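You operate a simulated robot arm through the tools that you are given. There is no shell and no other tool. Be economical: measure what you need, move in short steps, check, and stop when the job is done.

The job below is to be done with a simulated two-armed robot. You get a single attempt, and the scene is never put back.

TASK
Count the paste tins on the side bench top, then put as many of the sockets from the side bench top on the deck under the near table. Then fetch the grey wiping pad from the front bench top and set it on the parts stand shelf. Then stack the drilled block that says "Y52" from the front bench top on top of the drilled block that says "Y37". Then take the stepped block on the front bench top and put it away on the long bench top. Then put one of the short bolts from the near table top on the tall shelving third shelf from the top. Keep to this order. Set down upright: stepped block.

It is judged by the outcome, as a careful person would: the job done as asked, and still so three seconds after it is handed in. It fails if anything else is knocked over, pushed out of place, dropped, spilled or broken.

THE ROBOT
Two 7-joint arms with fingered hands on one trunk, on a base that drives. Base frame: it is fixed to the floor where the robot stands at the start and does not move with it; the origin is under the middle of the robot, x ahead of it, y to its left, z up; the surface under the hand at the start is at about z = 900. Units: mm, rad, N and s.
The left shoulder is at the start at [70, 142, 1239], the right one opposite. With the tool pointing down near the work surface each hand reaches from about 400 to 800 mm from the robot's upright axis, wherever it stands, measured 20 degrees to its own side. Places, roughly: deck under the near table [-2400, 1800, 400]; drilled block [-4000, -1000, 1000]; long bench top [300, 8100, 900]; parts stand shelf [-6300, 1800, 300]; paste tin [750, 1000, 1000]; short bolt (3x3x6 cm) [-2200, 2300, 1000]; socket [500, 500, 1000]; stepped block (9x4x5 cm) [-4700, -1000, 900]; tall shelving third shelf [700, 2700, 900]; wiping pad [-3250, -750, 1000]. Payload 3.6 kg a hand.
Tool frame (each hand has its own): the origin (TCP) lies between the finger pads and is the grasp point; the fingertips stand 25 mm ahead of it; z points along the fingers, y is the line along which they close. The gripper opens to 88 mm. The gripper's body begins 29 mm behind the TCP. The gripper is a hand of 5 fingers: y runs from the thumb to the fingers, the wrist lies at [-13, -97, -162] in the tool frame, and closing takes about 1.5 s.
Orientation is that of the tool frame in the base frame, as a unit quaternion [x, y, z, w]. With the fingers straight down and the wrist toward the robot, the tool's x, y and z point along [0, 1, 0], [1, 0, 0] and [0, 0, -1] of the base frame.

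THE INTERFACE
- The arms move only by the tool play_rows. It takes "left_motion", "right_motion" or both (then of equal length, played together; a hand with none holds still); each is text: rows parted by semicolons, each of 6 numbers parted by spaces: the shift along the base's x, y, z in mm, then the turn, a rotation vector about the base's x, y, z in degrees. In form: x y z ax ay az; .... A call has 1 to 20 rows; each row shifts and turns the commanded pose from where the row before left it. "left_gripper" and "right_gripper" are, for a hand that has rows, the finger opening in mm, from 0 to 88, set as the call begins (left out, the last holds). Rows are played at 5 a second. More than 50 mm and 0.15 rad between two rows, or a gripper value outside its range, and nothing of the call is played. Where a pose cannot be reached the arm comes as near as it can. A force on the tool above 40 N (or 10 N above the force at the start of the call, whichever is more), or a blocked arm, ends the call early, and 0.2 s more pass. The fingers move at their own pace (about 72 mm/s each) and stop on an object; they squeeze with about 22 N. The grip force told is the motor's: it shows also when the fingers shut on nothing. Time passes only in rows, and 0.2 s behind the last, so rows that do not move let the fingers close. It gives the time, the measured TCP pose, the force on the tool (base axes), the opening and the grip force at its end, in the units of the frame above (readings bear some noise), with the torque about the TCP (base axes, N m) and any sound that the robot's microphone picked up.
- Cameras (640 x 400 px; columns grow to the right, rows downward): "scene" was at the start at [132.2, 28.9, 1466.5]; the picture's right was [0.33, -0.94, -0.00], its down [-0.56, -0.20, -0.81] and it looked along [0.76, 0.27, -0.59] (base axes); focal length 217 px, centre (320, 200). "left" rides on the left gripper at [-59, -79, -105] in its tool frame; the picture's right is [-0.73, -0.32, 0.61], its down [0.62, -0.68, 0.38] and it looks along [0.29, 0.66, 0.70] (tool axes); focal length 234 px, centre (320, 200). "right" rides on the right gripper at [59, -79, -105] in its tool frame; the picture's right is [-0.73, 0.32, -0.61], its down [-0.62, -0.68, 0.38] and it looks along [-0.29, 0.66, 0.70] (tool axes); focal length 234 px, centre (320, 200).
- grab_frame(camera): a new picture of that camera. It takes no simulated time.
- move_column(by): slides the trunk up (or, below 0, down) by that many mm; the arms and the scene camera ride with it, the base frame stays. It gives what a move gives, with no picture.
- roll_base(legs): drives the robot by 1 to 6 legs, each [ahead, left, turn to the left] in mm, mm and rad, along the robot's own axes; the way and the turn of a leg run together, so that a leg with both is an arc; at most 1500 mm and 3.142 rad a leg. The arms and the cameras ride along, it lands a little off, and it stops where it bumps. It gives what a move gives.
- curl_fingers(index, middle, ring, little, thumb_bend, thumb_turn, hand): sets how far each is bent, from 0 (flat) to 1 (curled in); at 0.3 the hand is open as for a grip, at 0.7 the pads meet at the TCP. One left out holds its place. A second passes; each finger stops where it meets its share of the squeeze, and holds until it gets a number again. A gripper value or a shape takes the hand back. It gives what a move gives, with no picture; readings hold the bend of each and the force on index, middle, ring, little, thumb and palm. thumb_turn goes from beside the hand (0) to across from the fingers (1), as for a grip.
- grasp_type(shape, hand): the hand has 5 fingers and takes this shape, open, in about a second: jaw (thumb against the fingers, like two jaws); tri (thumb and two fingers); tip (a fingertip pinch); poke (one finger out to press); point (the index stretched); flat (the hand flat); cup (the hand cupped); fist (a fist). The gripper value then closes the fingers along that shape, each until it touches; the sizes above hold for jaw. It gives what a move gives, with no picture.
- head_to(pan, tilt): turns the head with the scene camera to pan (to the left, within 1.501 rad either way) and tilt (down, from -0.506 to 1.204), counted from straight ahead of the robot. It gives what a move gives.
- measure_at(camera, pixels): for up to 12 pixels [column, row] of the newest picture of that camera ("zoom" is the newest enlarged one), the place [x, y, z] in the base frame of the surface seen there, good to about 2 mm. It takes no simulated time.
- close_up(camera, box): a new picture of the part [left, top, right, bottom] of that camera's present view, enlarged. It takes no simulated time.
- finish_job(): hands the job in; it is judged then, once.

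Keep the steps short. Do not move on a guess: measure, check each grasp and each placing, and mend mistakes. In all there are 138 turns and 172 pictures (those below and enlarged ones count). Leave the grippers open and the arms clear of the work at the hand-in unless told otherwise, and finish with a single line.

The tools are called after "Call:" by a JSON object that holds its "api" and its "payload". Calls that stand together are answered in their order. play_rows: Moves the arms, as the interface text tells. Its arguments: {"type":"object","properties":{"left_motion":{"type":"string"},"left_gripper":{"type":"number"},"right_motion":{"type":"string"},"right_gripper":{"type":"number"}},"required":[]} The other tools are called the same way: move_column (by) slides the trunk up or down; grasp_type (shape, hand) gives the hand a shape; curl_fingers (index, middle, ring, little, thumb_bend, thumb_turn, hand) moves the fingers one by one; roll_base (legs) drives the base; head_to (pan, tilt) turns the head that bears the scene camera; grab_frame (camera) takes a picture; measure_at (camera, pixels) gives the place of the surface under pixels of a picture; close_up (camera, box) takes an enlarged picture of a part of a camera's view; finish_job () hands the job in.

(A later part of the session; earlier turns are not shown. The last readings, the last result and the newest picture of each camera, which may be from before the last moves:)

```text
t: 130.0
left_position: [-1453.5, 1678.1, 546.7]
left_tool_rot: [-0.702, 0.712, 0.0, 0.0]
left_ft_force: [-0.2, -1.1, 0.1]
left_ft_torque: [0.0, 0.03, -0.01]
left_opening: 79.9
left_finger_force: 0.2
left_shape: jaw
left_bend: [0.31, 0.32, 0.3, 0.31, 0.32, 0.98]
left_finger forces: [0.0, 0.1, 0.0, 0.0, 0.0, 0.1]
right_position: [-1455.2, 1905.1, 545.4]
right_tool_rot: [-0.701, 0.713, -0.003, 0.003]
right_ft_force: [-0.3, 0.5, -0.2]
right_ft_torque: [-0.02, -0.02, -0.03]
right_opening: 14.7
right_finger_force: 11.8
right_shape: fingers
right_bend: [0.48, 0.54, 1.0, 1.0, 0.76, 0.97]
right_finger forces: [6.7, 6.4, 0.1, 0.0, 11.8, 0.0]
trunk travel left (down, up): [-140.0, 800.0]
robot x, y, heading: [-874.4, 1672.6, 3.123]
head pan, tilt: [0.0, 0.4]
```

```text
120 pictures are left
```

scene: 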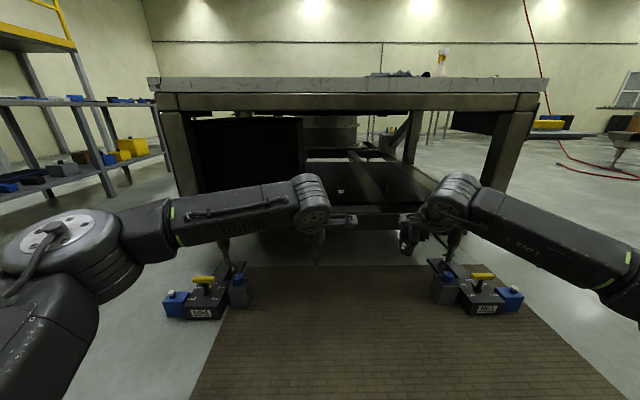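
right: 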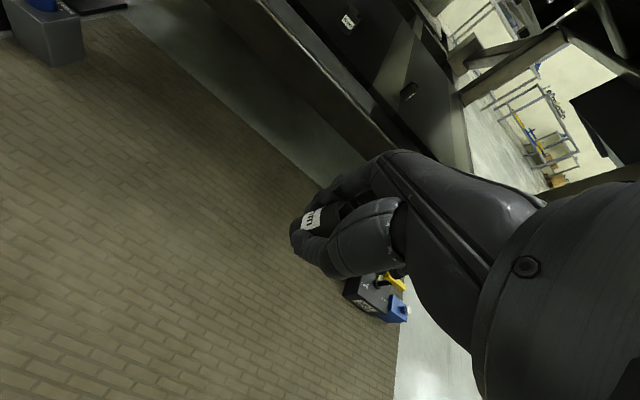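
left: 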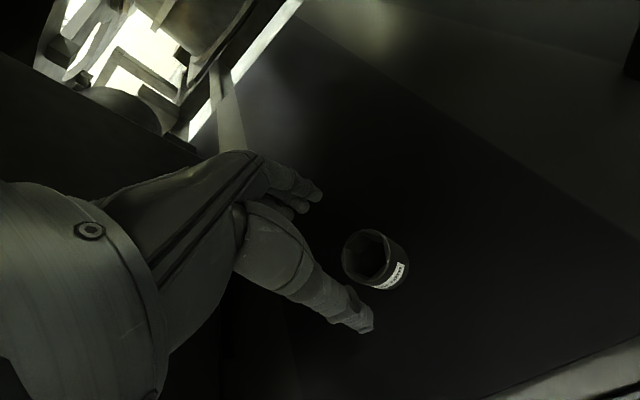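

The left hand would come near the dark box, so I pull it back 150 mm, then drive in 600 mm.

Call:
{"api": "play_rows", "payload": {"left_motion": "40 0 0 0 0 0;40 0 0 0 0 0;40 0 0 0 0 0;30 0 0 0 0 0;0 0 0 0 0 0"}}

Call:
{"api": "roll_base", "payload": {"legs": [[300, -5, 0.015], [290, 0, 0]]}}

Call:
{"api": "grab_frame", "payload": {"camera": "scene"}}

Call:
{"api": "grab_frame", "payload": {"camera": "right"}}

```text
t: 131.2
left_position: [-1302.4, 1675.6, 546.3]
left_tool_rot: [-0.702, 0.713, -0.001, 0.0]
left_ft_force: [0.0, 0.2, -0.3]
left_ft_torque: [0.01, -0.02, -0.01]
left_opening: 79.9
left_finger_force: 0.1
left_shape: jaw
left_bend: [0.31, 0.32, 0.3, 0.31, 0.32, 0.98]
left_finger forces: [0.1, 0.1, 0.0, 0.1, 0.0, 0.0]
right_position: [-1454.3, 1904.8, 545.8]
right_tool_rot: [-0.701, 0.713, -0.004, 0.002]
right_ft_force: [-0.3, -0.8, -0.1]
right_ft_torque: [-0.01, -0.02, 0.02]
right_opening: 14.5
right_finger_force: 12.5
right_shape: fingers
right_bend: [0.48, 0.54, 1.0, 1.0, 0.76, 0.97]
right_finger forces: [6.7, 6.3, 0.1, 0.0, 11.9, 0.1]
trunk travel left (down, up): [-140.0, 800.0]
robot x, y, heading: [-873.8, 1672.7, 3.123]
head pan, tilt: [0.0, 0.4]
```

```text
t: 134.8
left_position: [-1893.8, 1677.9, 545.6]
left_tool_rot: [-0.707, 0.707, 0.0, 0.0]
left_ft_force: [0.1, -0.5, 0.2]
left_ft_torque: [-0.03, -0.04, -0.01]
left_opening: 79.9
left_finger_force: 0.0
left_shape: jaw
left_bend: [0.31, 0.32, 0.3, 0.31, 0.32, 0.98]
left_finger forces: [0.1, 0.0, 0.0, 0.0, 0.1, 0.0]
right_position: [-2050.7, 1904.7, 545.8]
right_tool_rot: [-0.707, 0.708, -0.004, 0.003]
right_ft_force: [-0.1, -0.1, -0.5]
right_ft_torque: [0.0, 0.02, 0.04]
right_opening: 14.4
right_finger_force: 12.8
right_shape: fingers
right_bend: [0.48, 0.54, 1.0, 1.0, 0.76, 0.97]
right_finger forces: [6.7, 6.4, 0.0, 0.0, 11.8, 0.0]
trunk travel left (down, up): [-140.0, 800.0]
robot x, y, heading: [-1463.6, 1684.4, 3.144]
head pan, tilt: [0.0, 0.4]
```

```text
119 pictures are left
```

scene: 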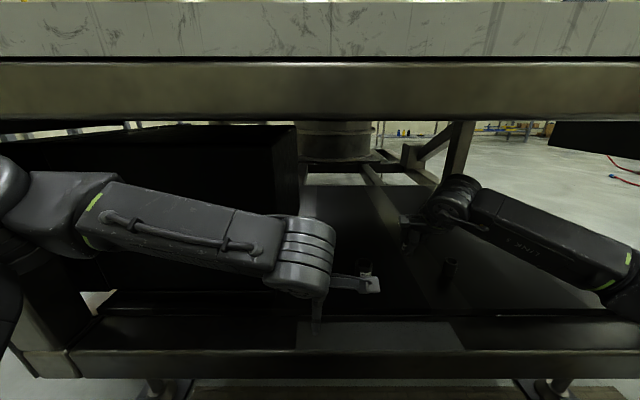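

```text
118 pictures are left
```

right: 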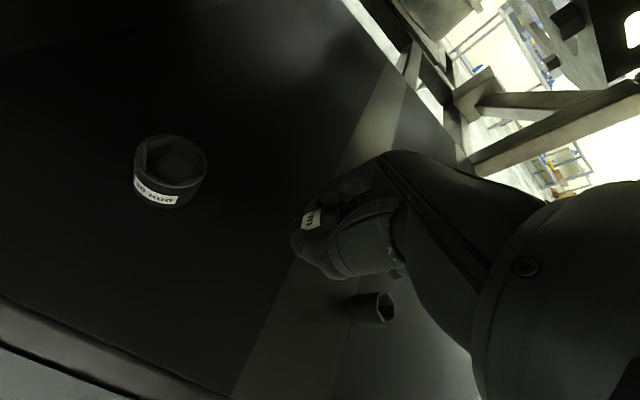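

Hand lies between the two placed sockets. I centre (+12 mm y) and lower.

Call:
{"api": "play_rows", "payload": {"right_motion": "-5 12 0 0 0 0;0 0 -30 0 0 0;0 0 -25 0 0 0;0 0 -10 0 0 0;0 0 0 0 0 0"}}

Call:
{"api": "play_rows", "payload": {"right_motion": "0 0 -3 0 0 0;0 0 0 0 0 0"}}

Call:
{"api": "grab_frame", "payload": {"camera": "right"}}

```text
t: 136.0
left_position: [-1893.6, 1677.6, 544.9]
left_tool_rot: [0.707, -0.707, 0.001, 0.0]
left_ft_force: [-1.1, 0.1, 0.1]
left_ft_torque: [-0.01, 0.0, 0.03]
left_opening: 80.0
left_finger_force: 0.0
left_shape: jaw
left_bend: [0.31, 0.32, 0.3, 0.31, 0.32, 0.98]
left_finger forces: [0.0, 0.0, 0.0, 0.0, 0.1, 0.1]
right_position: [-2055.3, 1916.4, 479.4]
right_tool_rot: [-0.707, 0.708, -0.003, 0.003]
right_ft_force: [-0.6, 0.1, -0.6]
right_ft_torque: [-0.02, 0.02, 0.0]
right_opening: 14.7
right_finger_force: 12.5
right_shape: fingers
right_bend: [0.48, 0.54, 1.0, 1.0, 0.76, 0.97]
right_finger forces: [6.7, 6.5, 0.0, 0.1, 11.8, 0.0]
trunk travel left (down, up): [-140.0, 800.0]
robot x, y, heading: [-1465.7, 1681.5, 3.139]
head pan, tilt: [0.0, 0.4]
```

```text
t: 136.6
left_position: [-1894.4, 1678.1, 545.8]
left_tool_rot: [-0.707, 0.707, 0.0, 0.001]
left_ft_force: [0.2, 0.7, -0.5]
left_ft_torque: [-0.01, -0.04, -0.03]
left_opening: 79.7
left_finger_force: 0.1
left_shape: jaw
left_bend: [0.31, 0.32, 0.3, 0.31, 0.32, 0.98]
left_finger forces: [0.0, 0.0, 0.1, 0.0, 0.0, 0.0]
right_position: [-2055.9, 1917.8, 476.7]
right_tool_rot: [-0.706, 0.708, -0.003, 0.004]
right_ft_force: [-0.5, 0.5, -0.7]
right_ft_torque: [0.0, -0.02, 0.0]
right_opening: 14.8
right_finger_force: 12.8
right_shape: fingers
right_bend: [0.48, 0.54, 1.0, 1.0, 0.76, 0.97]
right_finger forces: [6.6, 6.4, 0.0, 0.0, 11.8, 0.0]
trunk travel left (down, up): [-140.0, 800.0]
robot x, y, heading: [-1467.1, 1687.4, 3.139]
head pan, tilt: [0.0, 0.4]
```

```text
117 pictures are left
```

right: 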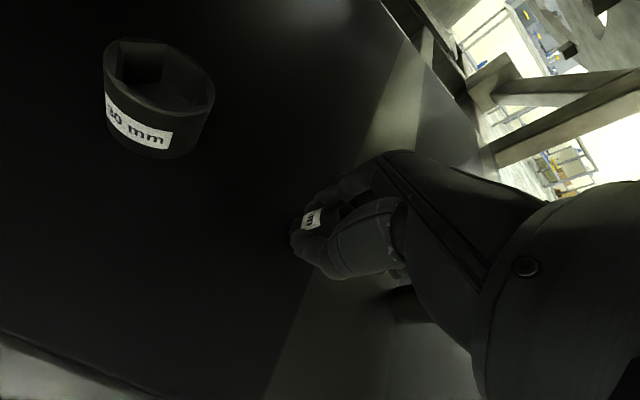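

No contact yet. I lower in 2 mm rows till contact.

Call:
{"api": "play_rows", "payload": {"right_motion": "0 0 -2 0 0 0;0 0 -2 0 0 0;0 0 0 0 0 0"}}

Call:
{"api": "play_rows", "payload": {"right_motion": "0 0 -2 0 0 0;0 0 0 0 0 0"}}

Call:
{"api": "play_rows", "payload": {"right_motion": "0 0 -2 0 0 0;0 0 0 0 0 0"}}

```text
t: 137.4
left_position: [-1893.1, 1677.3, 546.1]
left_tool_rot: [0.707, -0.707, -0.001, -0.001]
left_ft_force: [0.0, 0.5, -0.2]
left_ft_torque: [0.01, -0.02, -0.02]
left_opening: 79.9
left_finger_force: 0.0
left_shape: jaw
left_bend: [0.31, 0.32, 0.3, 0.31, 0.32, 0.98]
left_finger forces: [0.0, 0.0, 0.0, 0.0, 0.0, 0.0]
right_position: [-2054.5, 1915.7, 473.1]
right_tool_rot: [-0.706, 0.708, -0.003, 0.003]
right_ft_force: [-2.4, -1.7, 10.1]
right_ft_torque: [0.06, 0.29, 0.05]
right_opening: 14.3
right_finger_force: 14.3
right_shape: fingers
right_bend: [0.48, 0.54, 1.0, 1.0, 0.76, 0.97]
right_finger forces: [9.2, 7.3, 0.0, 0.0, 12.5, 0.0]
trunk travel left (down, up): [-140.0, 800.0]
robot x, y, heading: [-1463.3, 1686.3, 3.137]
head pan, tilt: [0.0, 0.4]
```

```text
t: 138.0
left_position: [-1893.3, 1676.8, 546.3]
left_tool_rot: [-0.707, 0.707, 0.001, 0.0]
left_ft_force: [0.0, -0.5, 0.3]
left_ft_torque: [-0.02, 0.0, 0.0]
left_opening: 79.9
left_finger_force: 0.2
left_shape: jaw
left_bend: [0.31, 0.32, 0.3, 0.31, 0.32, 0.98]
left_finger forces: [0.0, 0.0, 0.0, 0.0, 0.0, 0.0]
right_position: [-2055.0, 1916.1, 473.5]
right_tool_rot: [-0.707, 0.707, -0.002, 0.002]
right_ft_force: [-1.2, -3.2, 15.0]
right_ft_torque: [0.02, 0.36, 0.08]
right_opening: 14.3
right_finger_force: 15.6
right_shape: fingers
right_bend: [0.48, 0.54, 1.0, 1.0, 0.76, 0.97]
right_finger forces: [10.8, 7.4, 0.0, 0.1, 13.8, 0.1]
trunk travel left (down, up): [-140.0, 800.0]
robot x, y, heading: [-1469.1, 1683.0, 3.14]
head pan, tilt: [0.0, 0.4]
```

```text
t: 138.6
left_position: [-1894.2, 1677.4, 546.5]
left_tool_rot: [-0.707, 0.707, 0.001, 0.0]
left_ft_force: [0.2, -0.1, -0.7]
left_ft_torque: [0.01, -0.01, 0.02]
left_opening: 80.0
left_finger_force: 0.0
left_shape: jaw
left_bend: [0.31, 0.32, 0.3, 0.31, 0.32, 0.98]
left_finger forces: [0.0, 0.1, 0.0, 0.1, 0.0, 0.0]
right_position: [-2055.2, 1915.2, 470.2]
right_tool_rot: [-0.706, 0.708, -0.002, 0.003]
right_ft_force: [0.5, -4.6, 14.7]
right_ft_torque: [0.04, 0.29, 0.09]
right_opening: 14.3
right_finger_force: 16.3
right_shape: fingers
right_bend: [0.48, 0.54, 1.0, 1.0, 0.76, 0.96]
right_finger forces: [9.4, 8.1, 0.1, 0.0, 15.0, 0.1]
trunk travel left (down, up): [-140.0, 800.0]
robot x, y, heading: [-1466.4, 1682.2, 3.145]
head pan, tilt: [0.0, 0.4]
```

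Socket rests on the deck. I open thumb, index, middle, then rise.

Call:
{"api": "curl_fingers", "payload": {"hand": "right", "index": 0.25, "middle": 0.25, "thumb_bend": 0.45}}

Call:
{"api": "play_rows", "payload": {"right_motion": "0 0 20 0 0 0;0 0 30 0 0 0;0 0 30 0 0 0;0 0 0 0 0 0"}}

Call:
{"api": "grab_frame", "payload": {"camera": "right"}}

```text
t: 139.6
left_position: [-1893.7, 1679.0, 545.7]
left_tool_rot: [0.707, -0.707, 0.0, -0.001]
left_ft_force: [-0.7, 0.8, -0.2]
left_ft_torque: [0.0, -0.02, -0.01]
left_opening: 80.0
left_finger_force: 0.0
left_shape: jaw
left_bend: [0.31, 0.32, 0.3, 0.31, 0.32, 0.98]
left_finger forces: [0.0, 0.0, 0.0, 0.0, 0.1, 0.0]
right_position: [-2055.8, 1915.9, 469.3]
right_tool_rot: [-0.706, 0.708, -0.003, 0.004]
right_ft_force: [0.1, 0.0, 0.8]
right_ft_torque: [0.03, 0.01, -0.01]
right_opening: 74.4
right_finger_force: 0.0
right_shape: fingers
right_bend: [0.25, 0.25, 1.0, 1.0, 0.45, 0.99]
right_finger forces: [0.0, 0.0, 0.0, 0.0, 0.0, 0.0]
trunk travel left (down, up): [-140.0, 800.0]
robot x, y, heading: [-1465.3, 1683.3, 3.142]
head pan, tilt: [0.0, 0.4]
```

```text
t: 140.6
left_position: [-1894.2, 1678.7, 545.4]
left_tool_rot: [-0.707, 0.707, 0.0, 0.0]
left_ft_force: [0.0, 0.1, 0.3]
left_ft_torque: [0.01, 0.02, -0.01]
left_opening: 79.9
left_finger_force: 0.0
left_shape: jaw
left_bend: [0.31, 0.32, 0.3, 0.31, 0.32, 0.98]
left_finger forces: [0.0, 0.1, 0.1, 0.0, 0.1, 0.0]
right_position: [-2056.2, 1915.9, 549.1]
right_tool_rot: [-0.706, 0.708, -0.003, 0.002]
right_ft_force: [-0.5, -0.1, 0.3]
right_ft_torque: [0.01, 0.01, -0.02]
right_opening: 74.9
right_finger_force: 0.0
right_shape: fingers
right_bend: [0.25, 0.25, 1.0, 1.0, 0.45, 0.99]
right_finger forces: [0.0, 0.1, 0.0, 0.0, 0.1, 0.0]
trunk travel left (down, up): [-140.0, 800.0]
robot x, y, heading: [-1466.9, 1686.1, 3.14]
head pan, tilt: [0.0, 0.4]
```

```text
116 pictures are left
```

right: 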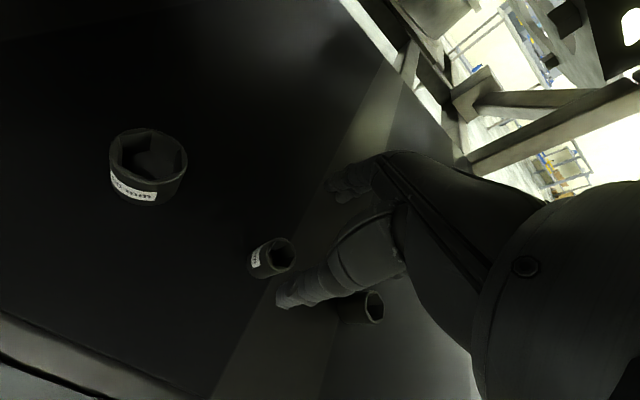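

All three sockets stand on the deck. I back out, raise the trunk, reset the hand, turn toward the front bench and drive part way to look.

Call:
{"api": "roll_base", "payload": {"legs": [[-600, 0, 0]]}}

Call:
{"api": "grasp_type", "payload": {"shape": "jaw", "hand": "right"}}

Call:
{"api": "move_column", "payload": {"by": 400}}

Call:
{"api": "move_column", "payload": {"by": 235}}

Call:
{"api": "roll_base", "payload": {"legs": [[0, 0, 1.571], [1400, 0, 0], [0, -1100, 0]]}}

Call:
{"api": "head_to", "payload": {"pan": -0.5, "tilt": 0.35}}

Call:
{"api": "grab_frame", "payload": {"camera": "scene"}}

```text
t: 144.1
left_position: [-1285.4, 1677.5, 543.1]
left_tool_rot: [-0.705, 0.709, 0.0, 0.001]
left_ft_force: [1.0, 0.8, -0.1]
left_ft_torque: [0.02, 0.01, 0.01]
left_opening: 80.0
left_finger_force: 0.0
left_shape: jaw
left_bend: [0.31, 0.32, 0.3, 0.31, 0.32, 0.98]
left_finger forces: [0.0, 0.1, 0.0, 0.0, 0.1, 0.0]
right_position: [-1445.7, 1917.0, 547.9]
right_tool_rot: [-0.704, 0.71, -0.003, 0.003]
right_ft_force: [0.6, -0.2, 0.2]
right_ft_torque: [-0.03, 0.02, 0.0]
right_opening: 74.7
right_finger_force: 0.0
right_shape: fingers
right_bend: [0.25, 0.25, 1.0, 1.0, 0.45, 0.99]
right_finger forces: [0.1, 0.1, 0.0, 0.1, 0.0, 0.0]
trunk travel left (down, up): [-140.0, 800.0]
robot x, y, heading: [-857.5, 1680.5, 3.131]
head pan, tilt: [0.0, 0.4]
```

```text
t: 144.9
left_position: [-1284.8, 1678.4, 543.7]
left_tool_rot: [-0.704, 0.71, 0.0, 0.0]
left_ft_force: [0.6, -0.4, 0.2]
left_ft_torque: [0.0, 0.0, 0.02]
left_opening: 80.0
left_finger_force: 0.1
left_shape: jaw
left_bend: [0.31, 0.32, 0.3, 0.31, 0.32, 0.98]
left_finger forces: [0.0, 0.0, 0.0, 0.0, 0.0, 0.0]
right_position: [-1446.4, 1918.1, 547.9]
right_tool_rot: [-0.704, 0.71, -0.003, 0.003]
right_ft_force: [-1.0, -0.1, -0.2]
right_ft_torque: [-0.01, 0.01, 0.01]
right_opening: 87.2
right_finger_force: 0.0
right_shape: jaw
right_bend: [0.3, 0.3, 0.3, 0.3, 0.3, 0.98]
right_finger forces: [0.0, 0.0, 0.1, 0.0, 0.0, 0.0]
trunk travel left (down, up): [-140.0, 800.0]
robot x, y, heading: [-856.1, 1681.6, 3.135]
head pan, tilt: [0.0, 0.4]
```

```text
t: 148.8
left_position: [-1285.6, 1677.7, 943.7]
left_tool_rot: [-0.705, 0.709, 0.001, 0.0]
left_ft_force: [-0.5, 0.1, 0.2]
left_ft_torque: [-0.02, 0.0, 0.01]
left_opening: 79.8
left_finger_force: 0.1
left_shape: jaw
left_bend: [0.31, 0.32, 0.3, 0.31, 0.32, 0.98]
left_finger forces: [0.1, 0.1, 0.0, 0.1, 0.1, 0.0]
right_position: [-1446.9, 1916.9, 948.2]
right_tool_rot: [-0.704, 0.71, -0.003, 0.002]
right_ft_force: [-0.6, 0.7, 0.3]
right_ft_torque: [-0.02, 0.03, -0.02]
right_opening: 87.4
right_finger_force: 0.1
right_shape: jaw
right_bend: [0.3, 0.3, 0.3, 0.3, 0.3, 0.98]
right_finger forces: [0.0, 0.0, 0.0, 0.0, 0.1, 0.0]
trunk travel left (down, up): [-540.0, 400.0]
robot x, y, heading: [-858.2, 1678.2, 3.137]
head pan, tilt: [0.0, 0.4]
```

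```text
t: 151.2
left_position: [-1286.6, 1677.3, 1179.6]
left_tool_rot: [-0.705, 0.71, 0.0, 0.001]
left_ft_force: [0.0, -0.5, -0.5]
left_ft_torque: [-0.03, -0.04, -0.04]
left_opening: 80.0
left_finger_force: 0.1
left_shape: jaw
left_bend: [0.31, 0.32, 0.3, 0.31, 0.32, 0.98]
left_finger forces: [0.1, 0.0, 0.0, 0.1, 0.1, 0.1]
right_position: [-1446.6, 1917.5, 1182.7]
right_tool_rot: [-0.704, 0.71, -0.003, 0.003]
right_ft_force: [-0.2, 0.5, -0.3]
right_ft_torque: [0.03, -0.02, 0.02]
right_opening: 87.3
right_finger_force: 0.1
right_shape: jaw
right_bend: [0.3, 0.3, 0.3, 0.3, 0.3, 0.98]
right_finger forces: [0.0, 0.0, 0.0, 0.1, 0.0, 0.1]
trunk travel left (down, up): [-775.0, 165.0]
robot x, y, heading: [-856.6, 1680.8, 3.134]
head pan, tilt: [0.0, 0.4]
```

```text
t: 167.4
left_position: [-1973.0, -160.8, 1178.0]
left_tool_rot: [1.0, 0.0, 0.0, 0.0]
left_ft_force: [-0.7, -0.6, 0.2]
left_ft_torque: [0.02, 0.03, 0.01]
left_opening: 79.7
left_finger_force: 0.2
left_shape: jaw
left_bend: [0.31, 0.32, 0.3, 0.31, 0.32, 0.98]
left_finger forces: [0.0, 0.1, 0.0, 0.0, 0.0, 0.0]
right_position: [-2210.8, -321.7, 1182.3]
right_tool_rot: [1.0, -0.001, 0.0, -0.004]
right_ft_force: [0.0, -0.2, 0.1]
right_ft_torque: [-0.01, -0.01, 0.01]
right_opening: 87.5
right_finger_force: 0.1
right_shape: jaw
right_bend: [0.3, 0.3, 0.3, 0.3, 0.3, 0.98]
right_finger forces: [0.0, 0.1, 0.1, 0.1, 0.1, 0.1]
trunk travel left (down, up): [-775.0, 165.0]
robot x, y, heading: [-1980.3, 263.6, -1.573]
head pan, tilt: [0.0, 0.4]
```

```text
t: 168.3
left_position: [-1972.5, -159.2, 1179.1]
left_tool_rot: [1.0, 0.0, 0.0, 0.0]
left_ft_force: [-0.1, -0.4, 0.7]
left_ft_torque: [0.03, 0.03, 0.01]
left_opening: 80.1
left_finger_force: 0.2
left_shape: jaw
left_bend: [0.31, 0.32, 0.3, 0.31, 0.32, 0.98]
left_finger forces: [0.0, 0.0, 0.1, 0.1, 0.0, 0.0]
right_position: [-2212.8, -322.0, 1182.6]
right_tool_rot: [1.0, -0.001, 0.0, -0.004]
right_ft_force: [0.1, 0.2, 0.0]
right_ft_torque: [-0.04, -0.03, 0.0]
right_opening: 87.3
right_finger_force: 0.2
right_shape: jaw
right_bend: [0.3, 0.3, 0.3, 0.3, 0.3, 0.98]
right_finger forces: [0.0, 0.0, 0.1, 0.1, 0.0, 0.1]
trunk travel left (down, up): [-775.0, 165.0]
robot x, y, heading: [-1975.8, 267.7, -1.572]
head pan, tilt: [-0.499, 0.351]
```

```text
115 pictures are left
```

scene: 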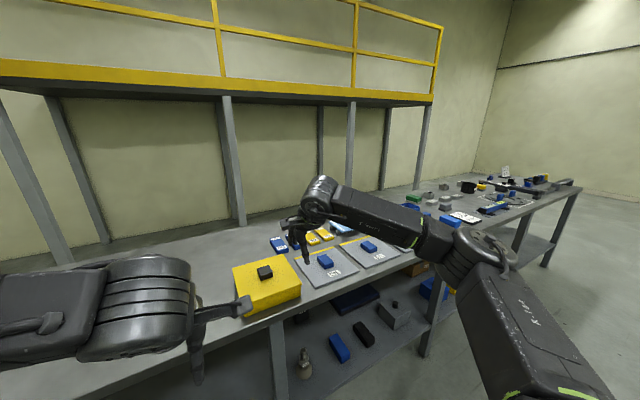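

Front bench lies below the yellow gantry. I measure bench edge and items.

Call:
{"api": "close_up", "payload": {"camera": "scene", "box": [220, 210, 420, 310]}}

Call:
{"api": "measure_at", "payload": {"camera": "scene", "pixels": [[240, 328], [350, 280], [580, 188], [325, 262], [369, 247], [265, 272], [278, 243], [240, 105], [440, 95], [470, 185], [495, 210]]}}

```text
3.20 times, centred on (320, 260) of scene
```

zoom: 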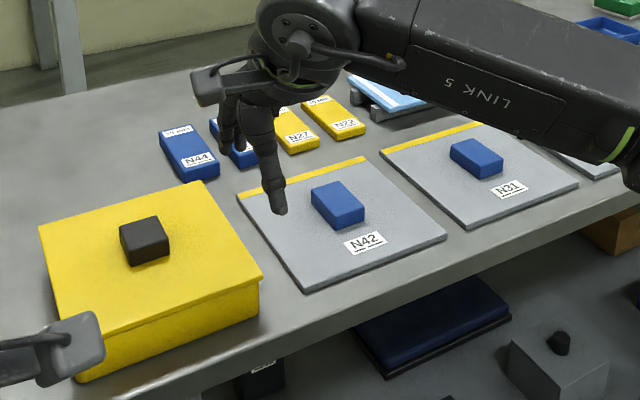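

```text
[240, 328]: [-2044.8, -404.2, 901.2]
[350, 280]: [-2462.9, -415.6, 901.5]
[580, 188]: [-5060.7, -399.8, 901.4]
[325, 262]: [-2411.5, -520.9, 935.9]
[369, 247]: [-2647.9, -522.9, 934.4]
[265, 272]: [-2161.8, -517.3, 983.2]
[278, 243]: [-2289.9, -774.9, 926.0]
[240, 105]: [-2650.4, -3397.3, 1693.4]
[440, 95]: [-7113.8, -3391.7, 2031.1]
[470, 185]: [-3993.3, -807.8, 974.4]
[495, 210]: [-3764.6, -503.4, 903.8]
```

Bench front edge y≈-400, top 901. I slide along to x≈-3100, y≈0 and look.

Call:
{"api": "roll_base", "payload": {"legs": [[200, -1100, 0]]}}

Call:
{"api": "head_to", "payload": {"pan": -0.1, "tilt": 0.7}}

Call:
{"api": "grab_frame", "payload": {"camera": "scene"}}

Call:
{"api": "head_to", "payload": {"pan": -0.9, "tilt": 0.5}}

Call:
{"api": "grab_frame", "payload": {"camera": "scene"}}

```text
t: 174.0
left_position: [-3075.3, -356.8, 1179.2]
left_tool_rot: [1.0, -0.001, 0.0, -0.001]
left_ft_force: [1.3, 0.8, -0.6]
left_ft_torque: [0.0, 0.01, -0.03]
left_opening: 79.8
left_finger_force: 0.0
left_shape: jaw
left_bend: [0.31, 0.32, 0.3, 0.31, 0.32, 0.98]
left_finger forces: [0.0, 0.1, 0.0, 0.0, 0.0, 0.0]
right_position: [-3313.9, -516.8, 1184.0]
right_tool_rot: [1.0, -0.004, 0.0, -0.004]
right_ft_force: [0.1, -0.2, 0.3]
right_ft_torque: [-0.01, -0.02, 0.01]
right_opening: 87.5
right_finger_force: 0.2
right_shape: jaw
right_bend: [0.3, 0.3, 0.3, 0.3, 0.3, 0.98]
right_finger forces: [0.1, 0.0, 0.0, 0.1, 0.0, 0.0]
trunk travel left (down, up): [-775.0, 165.0]
robot x, y, heading: [-3076.4, 69.5, -1.582]
head pan, tilt: [-0.499, 0.351]
```

```text
t: 174.9
left_position: [-3075.9, -356.5, 1179.5]
left_tool_rot: [1.0, -0.003, 0.0, 0.001]
left_ft_force: [-0.3, 0.7, -0.1]
left_ft_torque: [0.05, -0.01, 0.0]
left_opening: 79.9
left_finger_force: 0.1
left_shape: jaw
left_bend: [0.31, 0.32, 0.3, 0.31, 0.32, 0.98]
left_finger forces: [0.0, 0.0, 0.0, 0.1, 0.1, 0.0]
right_position: [-3314.3, -515.9, 1182.5]
right_tool_rot: [1.0, -0.003, 0.001, -0.004]
right_ft_force: [0.6, -0.9, 0.4]
right_ft_torque: [-0.02, -0.04, -0.01]
right_opening: 88.0
right_finger_force: 0.1
right_shape: jaw
right_bend: [0.3, 0.3, 0.3, 0.3, 0.3, 0.98]
right_finger forces: [0.0, 0.1, 0.1, 0.1, 0.0, 0.0]
trunk travel left (down, up): [-775.0, 165.0]
robot x, y, heading: [-3078.9, 73.0, -1.576]
head pan, tilt: [-0.099, 0.7]
```

```text
113 pictures are left
```

scene: 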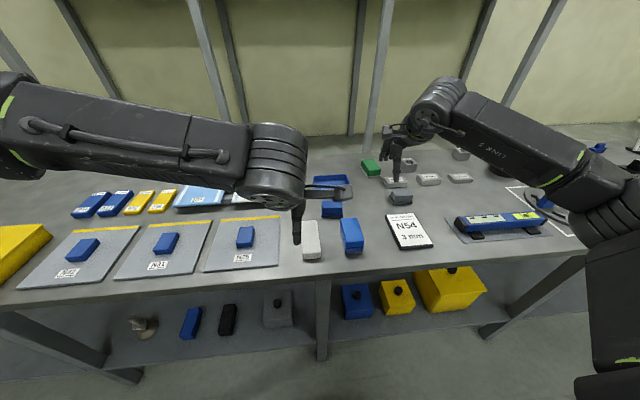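

```text
t: 176.0
left_position: [-3076.8, -357.5, 1179.5]
left_tool_rot: [1.0, -0.002, 0.001, 0.0]
left_ft_force: [0.5, 0.2, 0.5]
left_ft_torque: [0.0, -0.04, 0.01]
left_opening: 79.7
left_finger_force: 0.0
left_shape: jaw
left_bend: [0.31, 0.32, 0.3, 0.31, 0.32, 0.98]
left_finger forces: [0.0, 0.1, 0.0, 0.1, 0.0, 0.0]
right_position: [-3314.4, -517.8, 1182.1]
right_tool_rot: [1.0, -0.004, 0.0, -0.004]
right_ft_force: [-0.2, 0.7, 0.1]
right_ft_torque: [0.02, 0.03, 0.02]
right_opening: 87.6
right_finger_force: 0.1
right_shape: jaw
right_bend: [0.3, 0.3, 0.3, 0.3, 0.3, 0.98]
right_finger forces: [0.0, 0.1, 0.1, 0.1, 0.0, 0.1]
trunk travel left (down, up): [-775.0, 165.0]
robot x, y, heading: [-3074.4, 71.1, -1.578]
head pan, tilt: [-0.901, 0.499]
```

```text
112 pictures are left
```

scene: 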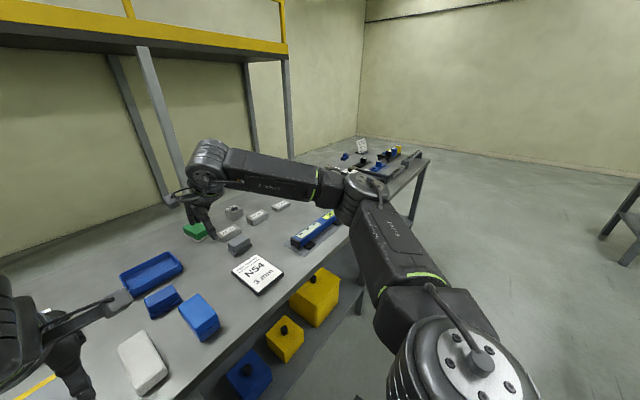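

I enlarge and measure the candidates: grey block (238,243), green (194,230), blue (162,300), (200,316), white-grey (142,360).

Call:
{"api": "close_up", "payload": {"camera": "scene", "box": [110, 190, 310, 390]}}

Call:
{"api": "measure_at", "payload": {"camera": "scene", "pixels": [[238, 240], [194, 226], [160, 293], [195, 310], [142, 355], [150, 265], [228, 231], [257, 214], [280, 204], [234, 210]]}}

```text
2.00 times, centred on (210, 290) of scene
```

zoom: 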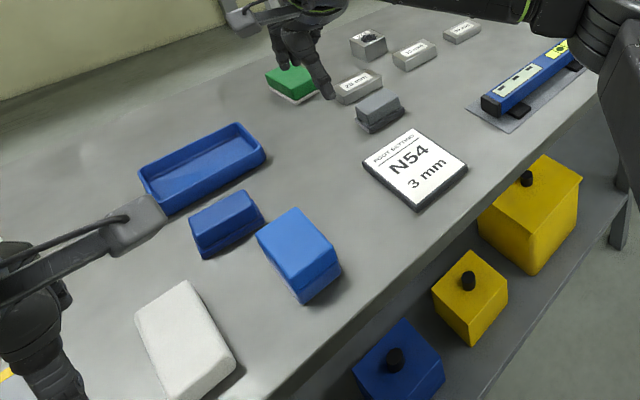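

```text
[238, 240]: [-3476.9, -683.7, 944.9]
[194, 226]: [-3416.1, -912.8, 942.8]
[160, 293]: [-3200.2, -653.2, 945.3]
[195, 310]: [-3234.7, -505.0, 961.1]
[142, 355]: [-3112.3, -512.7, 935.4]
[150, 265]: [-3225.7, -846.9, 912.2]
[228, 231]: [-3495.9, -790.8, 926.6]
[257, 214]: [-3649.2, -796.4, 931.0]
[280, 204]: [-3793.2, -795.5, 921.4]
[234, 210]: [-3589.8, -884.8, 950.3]
```

The two-layer blocks (green, blue, grey) look like wiping pads. I move right 300 mm and nearer, then zoom for certainty.

Call:
{"api": "roll_base", "payload": {"legs": [[130, -270, 0]]}}

Call:
{"api": "head_to", "payload": {"pan": 0, "tilt": 0.75}}

Call:
{"api": "grab_frame", "payload": {"camera": "scene"}}

Call:
{"api": "close_up", "payload": {"camera": "scene", "box": [180, 180, 380, 300]}}

Call:
{"api": "grab_frame", "payload": {"camera": "right"}}

```text
t: 178.1
left_position: [-3348.8, -485.1, 1178.5]
left_tool_rot: [1.0, -0.003, -0.001, 0.0]
left_ft_force: [0.0, 0.6, 0.7]
left_ft_torque: [-0.02, -0.01, 0.04]
left_opening: 80.0
left_finger_force: 0.0
left_shape: jaw
left_bend: [0.31, 0.32, 0.3, 0.31, 0.32, 0.98]
left_finger forces: [0.0, 0.1, 0.0, 0.1, 0.0, 0.0]
right_position: [-3588.5, -644.9, 1183.6]
right_tool_rot: [1.0, -0.004, 0.0, -0.004]
right_ft_force: [-0.8, 0.5, 0.3]
right_ft_torque: [0.02, -0.01, 0.03]
right_opening: 88.1
right_finger_force: 0.1
right_shape: jaw
right_bend: [0.3, 0.3, 0.3, 0.3, 0.3, 0.98]
right_finger forces: [0.0, 0.0, 0.0, 0.1, 0.0, 0.1]
trunk travel left (down, up): [-775.0, 165.0]
robot x, y, heading: [-3353.2, -58.6, -1.58]
head pan, tilt: [-0.901, 0.499]
```

```text
t: 179.3
left_position: [-3351.1, -485.8, 1179.7]
left_tool_rot: [1.0, -0.004, 0.001, 0.0]
left_ft_force: [-0.9, -0.6, -0.5]
left_ft_torque: [-0.01, 0.03, 0.03]
left_opening: 79.8
left_finger_force: 0.0
left_shape: jaw
left_bend: [0.31, 0.32, 0.3, 0.31, 0.32, 0.98]
left_finger forces: [0.0, 0.0, 0.0, 0.1, 0.0, 0.0]
right_position: [-3589.6, -645.9, 1182.2]
right_tool_rot: [1.0, -0.005, 0.0, -0.004]
right_ft_force: [0.2, 0.5, 0.8]
right_ft_torque: [0.01, 0.01, -0.04]
right_opening: 87.8
right_finger_force: 0.0
right_shape: jaw
right_bend: [0.3, 0.3, 0.3, 0.3, 0.3, 0.98]
right_finger forces: [0.1, 0.0, 0.1, 0.1, 0.0, 0.1]
trunk travel left (down, up): [-775.0, 165.0]
robot x, y, heading: [-3355.9, -54.5, -1.581]
head pan, tilt: [0.0, 0.75]
```

```text
110 pictures are left
```

scene: 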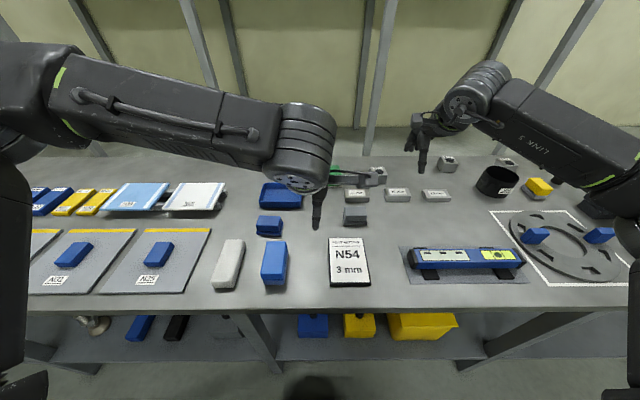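

```text
3.20 times, centred on (280, 240) of scene
```

zoom: 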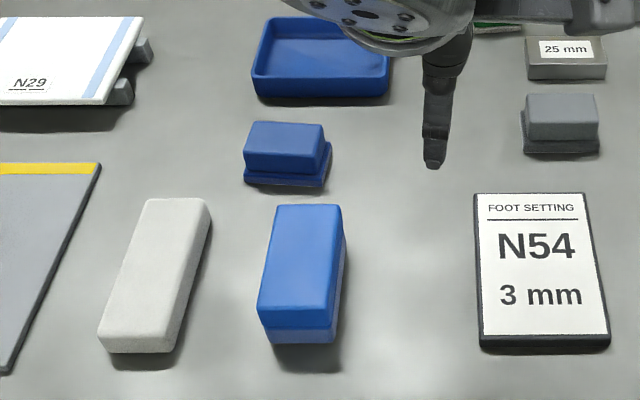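

```text
108 pictures are left
```

right: 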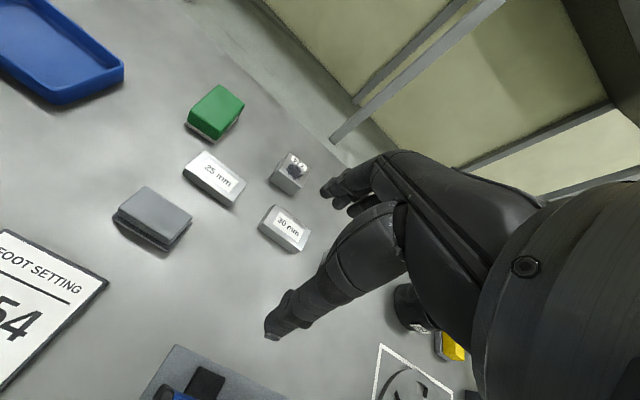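

I zoom on the candidates through both cameras.

Call:
{"api": "close_up", "payload": {"camera": "right", "box": [90, 70, 260, 260]}}

Call:
{"api": "close_up", "payload": {"camera": "scene", "box": [205, 205, 295, 295]}}

Call:
{"api": "close_up", "payload": {"camera": "scene", "box": [330, 195, 380, 235]}}

Call:
{"api": "grab_frame", "payload": {"camera": "left"}}

```text
2.11 times, centred on (175, 165) of right
```

zoom: 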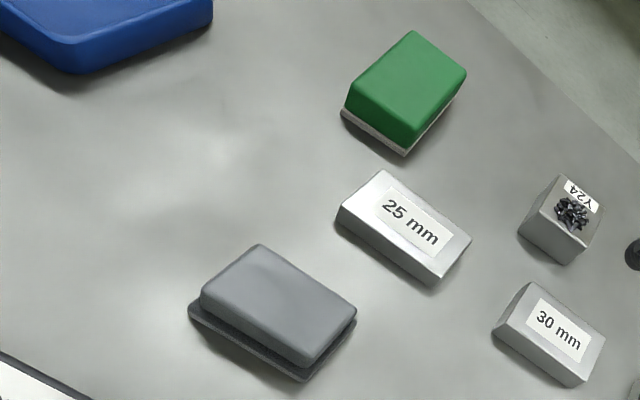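

```text
4.44 times, centred on (250, 250) of scene
```

zoom: 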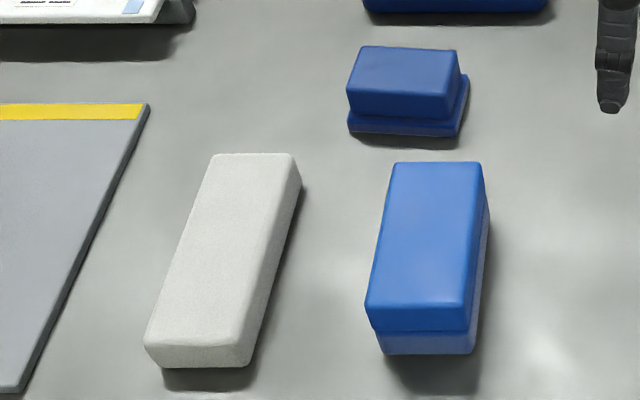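

```text
10.00 times, centred on (355, 215) of scene
```

zoom: 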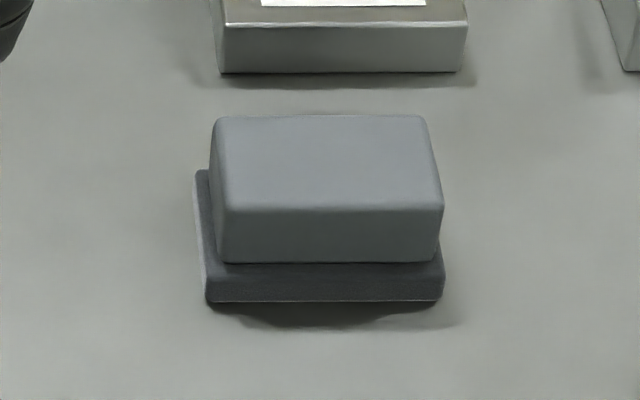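

```text
104 pictures are left
```

left: 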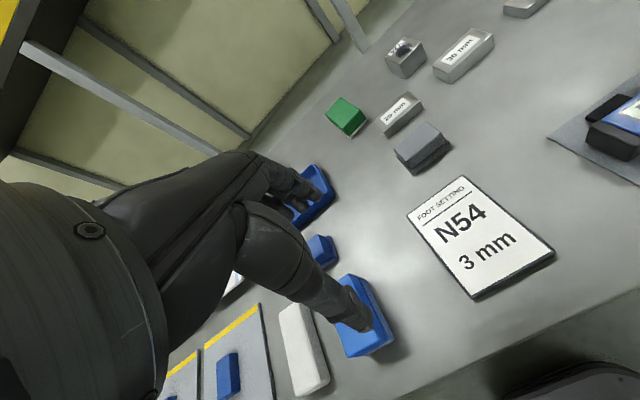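

The grey two-layer one with felt base, around (-3477,-690), is the grey wiping pad (green and blue are its siblings). I measure its corners and neighbours in the left view.

Call:
{"api": "measure_at", "payload": {"camera": "right", "pixels": [[145, 188], [190, 215], [168, 238], [122, 205], [115, 218], [160, 250], [186, 180], [232, 205], [155, 205], [105, 280], [30, 232]]}}

Call:
{"api": "measure_at", "payload": {"camera": "left", "pixels": [[397, 150], [410, 172], [450, 150], [430, 125], [420, 145], [445, 180], [385, 132], [420, 105]]}}

```text
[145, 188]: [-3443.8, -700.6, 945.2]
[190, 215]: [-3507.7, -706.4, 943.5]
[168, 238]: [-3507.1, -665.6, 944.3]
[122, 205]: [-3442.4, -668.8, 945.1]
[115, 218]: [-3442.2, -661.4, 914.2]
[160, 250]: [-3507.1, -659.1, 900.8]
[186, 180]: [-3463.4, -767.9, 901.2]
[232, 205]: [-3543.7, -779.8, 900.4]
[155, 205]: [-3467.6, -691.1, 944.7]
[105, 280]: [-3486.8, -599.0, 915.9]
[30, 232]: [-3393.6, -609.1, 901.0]
```

```text
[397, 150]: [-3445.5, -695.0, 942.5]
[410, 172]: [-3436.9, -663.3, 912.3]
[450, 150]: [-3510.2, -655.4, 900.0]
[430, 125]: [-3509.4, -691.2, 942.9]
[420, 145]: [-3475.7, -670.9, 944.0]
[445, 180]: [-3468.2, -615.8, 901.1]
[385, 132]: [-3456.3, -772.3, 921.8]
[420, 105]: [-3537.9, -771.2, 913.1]
```

Pad centre (-3475,-686), body 66×40, top 945, felt below 913. I bring the right hand above it.

Call:
{"api": "play_rows", "payload": {"right_motion": "38 -13 0 0 0 0;38 -13 0 0 0 0;38 -14 0 0 0 0;0 0 -45 0 0 0;0 0 -45 0 0 0;0 0 -45 0 0 0;0 0 -40 0 0 0;0 0 0 0 0 0", "right_gripper": 72}}

Call:
{"api": "grab_frame", "payload": {"camera": "right"}}

Call:
{"api": "grab_frame", "payload": {"camera": "scene"}}

```text
t: 181.1
left_position: [-3350.0, -486.5, 1178.5]
left_tool_rot: [1.0, -0.004, 0.0, 0.0]
left_ft_force: [-0.2, -0.1, 0.4]
left_ft_torque: [0.01, -0.03, 0.01]
left_opening: 79.8
left_finger_force: 0.0
left_shape: jaw
left_bend: [0.31, 0.32, 0.3, 0.31, 0.32, 0.98]
left_finger forces: [0.0, 0.0, 0.0, 0.0, 0.1, 0.1]
right_position: [-3474.5, -686.2, 1006.4]
right_tool_rot: [1.0, -0.004, 0.001, -0.004]
right_ft_force: [-0.2, 0.7, 0.8]
right_ft_torque: [-0.01, 0.03, -0.03]
right_opening: 72.1
right_finger_force: 0.0
right_shape: jaw
right_bend: [0.27, 0.34, 0.31, 0.32, 0.47, 0.99]
right_finger forces: [0.0, 0.1, 0.0, 0.0, 0.1, 0.0]
trunk travel left (down, up): [-775.0, 165.0]
robot x, y, heading: [-3353.1, -57.0, -1.577]
head pan, tilt: [0.0, 0.75]
```

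```text
103 pictures are left
```

right: 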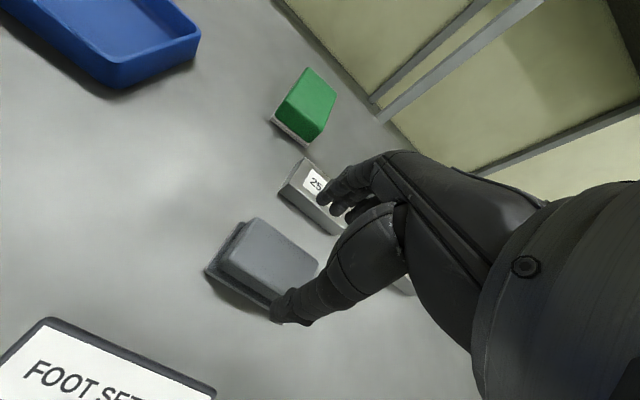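

```text
102 pictures are left
```

scene: 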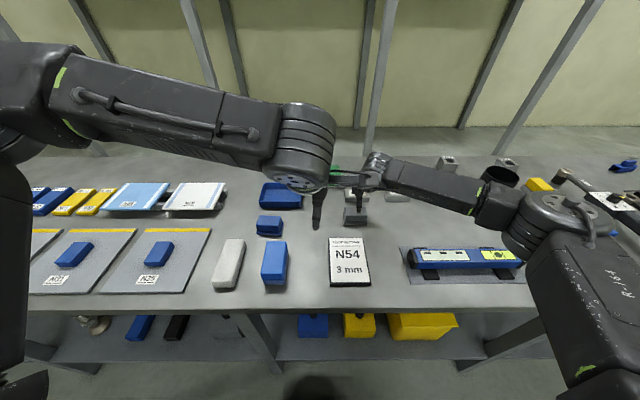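

Aligned. I lower to z≈942 and close.

Call:
{"api": "play_rows", "payload": {"right_motion": "0 0 -32 0 0 0;0 0 -32 0 0 0;0 0 0 0 0 0"}}

Call:
{"api": "play_rows", "payload": {"right_motion": "0 0 0 0 0 0;0 0 0 0 0 0;0 0 0 0 0 0;0 0 0 0 0 0;0 0 0 0 0 0;0 0 0 0 0 0;0 0 0 0 0 0;0 0 0 0 0 0", "right_gripper": 20}}

Call:
{"api": "play_rows", "payload": {"right_motion": "0 0 15 0 0 0;0 0 30 0 0 0;0 0 40 0 0 0;0 0 0 0 0 0"}}

Call:
{"api": "grab_frame", "payload": {"camera": "right"}}

```text
t: 181.9
left_position: [-3349.8, -486.6, 1179.1]
left_tool_rot: [1.0, -0.003, 0.0, 0.001]
left_ft_force: [-0.1, 0.3, -0.1]
left_ft_torque: [0.02, 0.0, 0.0]
left_opening: 79.7
left_finger_force: 0.0
left_shape: jaw
left_bend: [0.31, 0.32, 0.3, 0.31, 0.32, 0.98]
left_finger forces: [0.1, 0.0, 0.0, 0.1, 0.1, 0.0]
right_position: [-3474.0, -685.0, 945.1]
right_tool_rot: [1.0, -0.003, 0.0, -0.004]
right_ft_force: [-0.4, -0.5, -0.5]
right_ft_torque: [0.06, -0.01, 0.0]
right_opening: 72.3
right_finger_force: 0.0
right_shape: jaw
right_bend: [0.27, 0.34, 0.31, 0.32, 0.47, 0.99]
right_finger forces: [0.0, 0.0, 0.0, 0.1, 0.0, 0.0]
trunk travel left (down, up): [-775.0, 165.0]
robot x, y, heading: [-3356.0, -59.0, -1.58]
head pan, tilt: [0.0, 0.75]
```

```text
t: 183.7
left_position: [-3349.2, -486.1, 1178.3]
left_tool_rot: [1.0, -0.003, -0.001, 0.0]
left_ft_force: [0.3, 0.6, 0.7]
left_ft_torque: [0.02, 0.0, 0.02]
left_opening: 80.0
left_finger_force: 0.1
left_shape: jaw
left_bend: [0.31, 0.32, 0.3, 0.31, 0.32, 0.98]
left_finger forces: [0.0, 0.1, 0.0, 0.0, 0.1, 0.0]
right_position: [-3473.6, -684.4, 944.7]
right_tool_rot: [1.0, -0.004, 0.0, -0.004]
right_ft_force: [-0.3, -0.3, 0.0]
right_ft_torque: [0.0, 0.02, 0.01]
right_opening: 38.2
right_finger_force: 21.9
right_shape: jaw
right_bend: [0.74, 0.48, 0.46, 0.47, 0.72, 0.99]
right_finger forces: [11.0, 5.4, 2.5, 1.2, 20.2, 0.1]
trunk travel left (down, up): [-775.0, 165.0]
robot x, y, heading: [-3352.5, -53.5, -1.577]
head pan, tilt: [0.0, 0.75]
```

```text
t: 184.7
left_position: [-3349.5, -485.9, 1179.3]
left_tool_rot: [1.0, -0.003, 0.0, -0.001]
left_ft_force: [-1.2, 0.0, -0.2]
left_ft_torque: [-0.02, -0.01, -0.02]
left_opening: 79.9
left_finger_force: 0.0
left_shape: jaw
left_bend: [0.31, 0.32, 0.3, 0.31, 0.32, 0.98]
left_finger forces: [0.0, 0.0, 0.1, 0.0, 0.0, 0.1]
right_position: [-3474.2, -685.3, 1032.0]
right_tool_rot: [1.0, -0.005, 0.0, -0.005]
right_ft_force: [-0.1, 0.3, -1.2]
right_ft_torque: [-0.02, -0.01, 0.04]
right_opening: 38.5
right_finger_force: 22.1
right_shape: jaw
right_bend: [0.74, 0.48, 0.46, 0.47, 0.72, 0.99]
right_finger forces: [11.0, 5.4, 2.6, 1.2, 20.2, 0.0]
trunk travel left (down, up): [-775.0, 165.0]
robot x, y, heading: [-3351.4, -54.6, -1.574]
head pan, tilt: [0.0, 0.75]
```

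```text
101 pictures are left
```

right: 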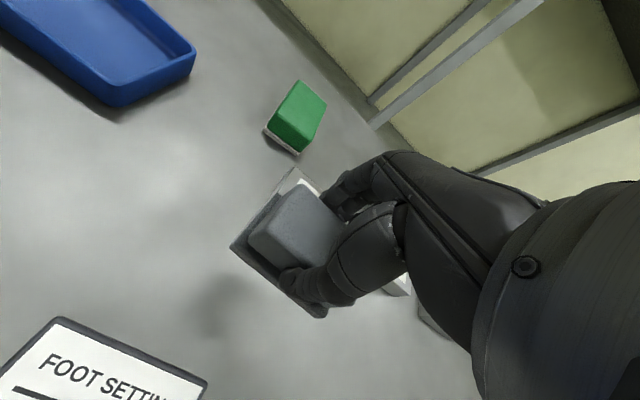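

The pad is held. I lift, retract, back off 500 mm, turn right toward the parts stand and look.

Call:
{"api": "play_rows", "payload": {"right_motion": "0 0 45 0 0 0;0 0 45 0 0 0;0 0 45 0 0 0;0 40 15 0 0 0;-20 40 0 0 0 0;-30 40 0 0 0 0;-30 30 0 0 0 0;0 0 0 0 0 0"}}

Call:
{"api": "roll_base", "payload": {"legs": [[-500, 0, 0], [0, 0, -2.0]]}}

Call:
{"api": "head_to", "payload": {"pan": 0, "tilt": 0.3}}

Call:
{"api": "grab_frame", "payload": {"camera": "scene"}}

```text
t: 186.5
left_position: [-3348.3, -486.6, 1179.1]
left_tool_rot: [1.0, -0.003, -0.001, -0.001]
left_ft_force: [-0.8, -1.0, 0.7]
left_ft_torque: [-0.04, -0.03, 0.01]
left_opening: 79.9
left_finger_force: 0.1
left_shape: jaw
left_bend: [0.31, 0.32, 0.3, 0.31, 0.32, 0.98]
left_finger forces: [0.0, 0.0, 0.0, 0.1, 0.0, 0.0]
right_position: [-3555.1, -537.4, 1178.0]
right_tool_rot: [1.0, -0.004, 0.0, -0.005]
right_ft_force: [-0.6, -0.5, 0.1]
right_ft_torque: [0.0, -0.05, 0.01]
right_opening: 38.1
right_finger_force: 22.3
right_shape: jaw
right_bend: [0.74, 0.48, 0.47, 0.48, 0.72, 0.99]
right_finger forces: [10.9, 5.2, 2.7, 1.3, 20.2, 0.0]
trunk travel left (down, up): [-775.0, 165.0]
robot x, y, heading: [-3355.5, -55.9, -1.585]
head pan, tilt: [0.0, 0.75]
```

```text
t: 194.3
left_position: [-3738.3, 630.5, 1179.2]
left_tool_rot: [-0.531, 0.848, 0.001, 0.0]
left_ft_force: [0.4, -0.4, -0.1]
left_ft_torque: [0.02, -0.01, -0.02]
left_opening: 79.9
left_finger_force: 0.1
left_shape: jaw
left_bend: [0.31, 0.32, 0.3, 0.31, 0.32, 0.98]
left_finger forces: [0.0, 0.0, 0.0, 0.0, 0.0, 0.0]
right_position: [-3697.1, 838.0, 1179.0]
right_tool_rot: [-0.532, 0.847, -0.004, 0.002]
right_ft_force: [0.1, 0.5, -1.0]
right_ft_torque: [0.02, 0.02, -0.03]
right_opening: 37.9
right_finger_force: 21.8
right_shape: jaw
right_bend: [0.74, 0.48, 0.47, 0.48, 0.72, 0.99]
right_finger forces: [10.8, 5.2, 2.4, 1.4, 19.8, 0.0]
trunk travel left (down, up): [-775.0, 165.0]
robot x, y, heading: [-3350.2, 452.1, 2.691]
head pan, tilt: [0.0, 0.75]
```

```text
t: 195.2
left_position: [-3738.1, 630.0, 1179.3]
left_tool_rot: [-0.53, 0.848, 0.0, 0.0]
left_ft_force: [-0.9, 0.2, 0.0]
left_ft_torque: [-0.02, 0.01, 0.0]
left_opening: 80.2
left_finger_force: 0.1
left_shape: jaw
left_bend: [0.31, 0.32, 0.3, 0.31, 0.32, 0.98]
left_finger forces: [0.0, 0.0, 0.1, 0.0, 0.1, 0.0]
right_position: [-3697.0, 837.3, 1179.3]
right_tool_rot: [-0.531, 0.847, -0.003, 0.002]
right_ft_force: [-0.3, -0.6, -0.6]
right_ft_torque: [0.02, 0.0, 0.04]
right_opening: 37.8
right_finger_force: 21.3
right_shape: jaw
right_bend: [0.74, 0.48, 0.47, 0.48, 0.72, 0.99]
right_finger forces: [10.7, 5.2, 2.6, 1.4, 19.9, 0.1]
trunk travel left (down, up): [-775.0, 165.0]
robot x, y, heading: [-3352.3, 449.7, 2.69]
head pan, tilt: [0.0, 0.3]
```

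```text
100 pictures are left
```

scene: 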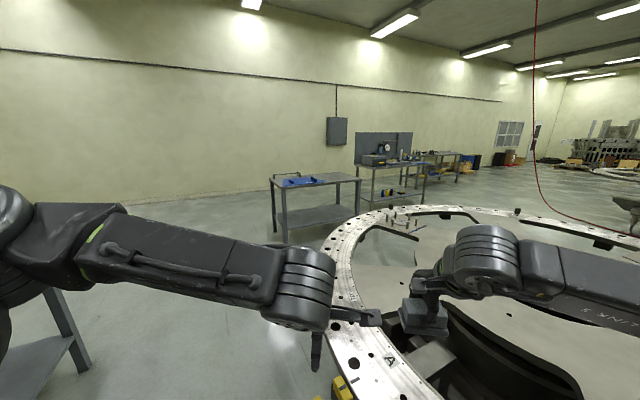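

I measure the small stands: (315,180), its shelf (320,215), the ones at (390,165), and the ring edge.

Call:
{"api": "measure_at", "payload": {"camera": "scene", "pixels": [[315, 180], [320, 215], [285, 190], [360, 180], [285, 240], [385, 165], [390, 192], [440, 155], [345, 290], [390, 210], [330, 245], [355, 235]]}}

Call:
{"api": "close_up", "payload": {"camera": "scene", "box": [250, 110, 490, 260]}}

```text
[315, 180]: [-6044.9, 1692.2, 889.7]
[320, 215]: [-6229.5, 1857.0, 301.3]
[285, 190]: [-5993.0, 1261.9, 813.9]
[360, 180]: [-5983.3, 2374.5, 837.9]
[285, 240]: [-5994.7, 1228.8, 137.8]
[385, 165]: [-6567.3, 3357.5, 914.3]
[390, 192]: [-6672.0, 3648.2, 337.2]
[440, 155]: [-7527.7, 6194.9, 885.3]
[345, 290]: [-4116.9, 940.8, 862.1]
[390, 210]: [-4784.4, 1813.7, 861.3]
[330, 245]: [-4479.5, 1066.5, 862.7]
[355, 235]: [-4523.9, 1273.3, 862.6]
```

```text
2.67 times, centred on (370, 185) of scene
```

zoom: 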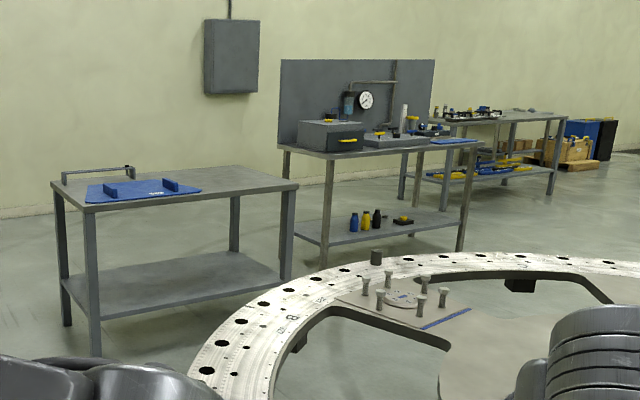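

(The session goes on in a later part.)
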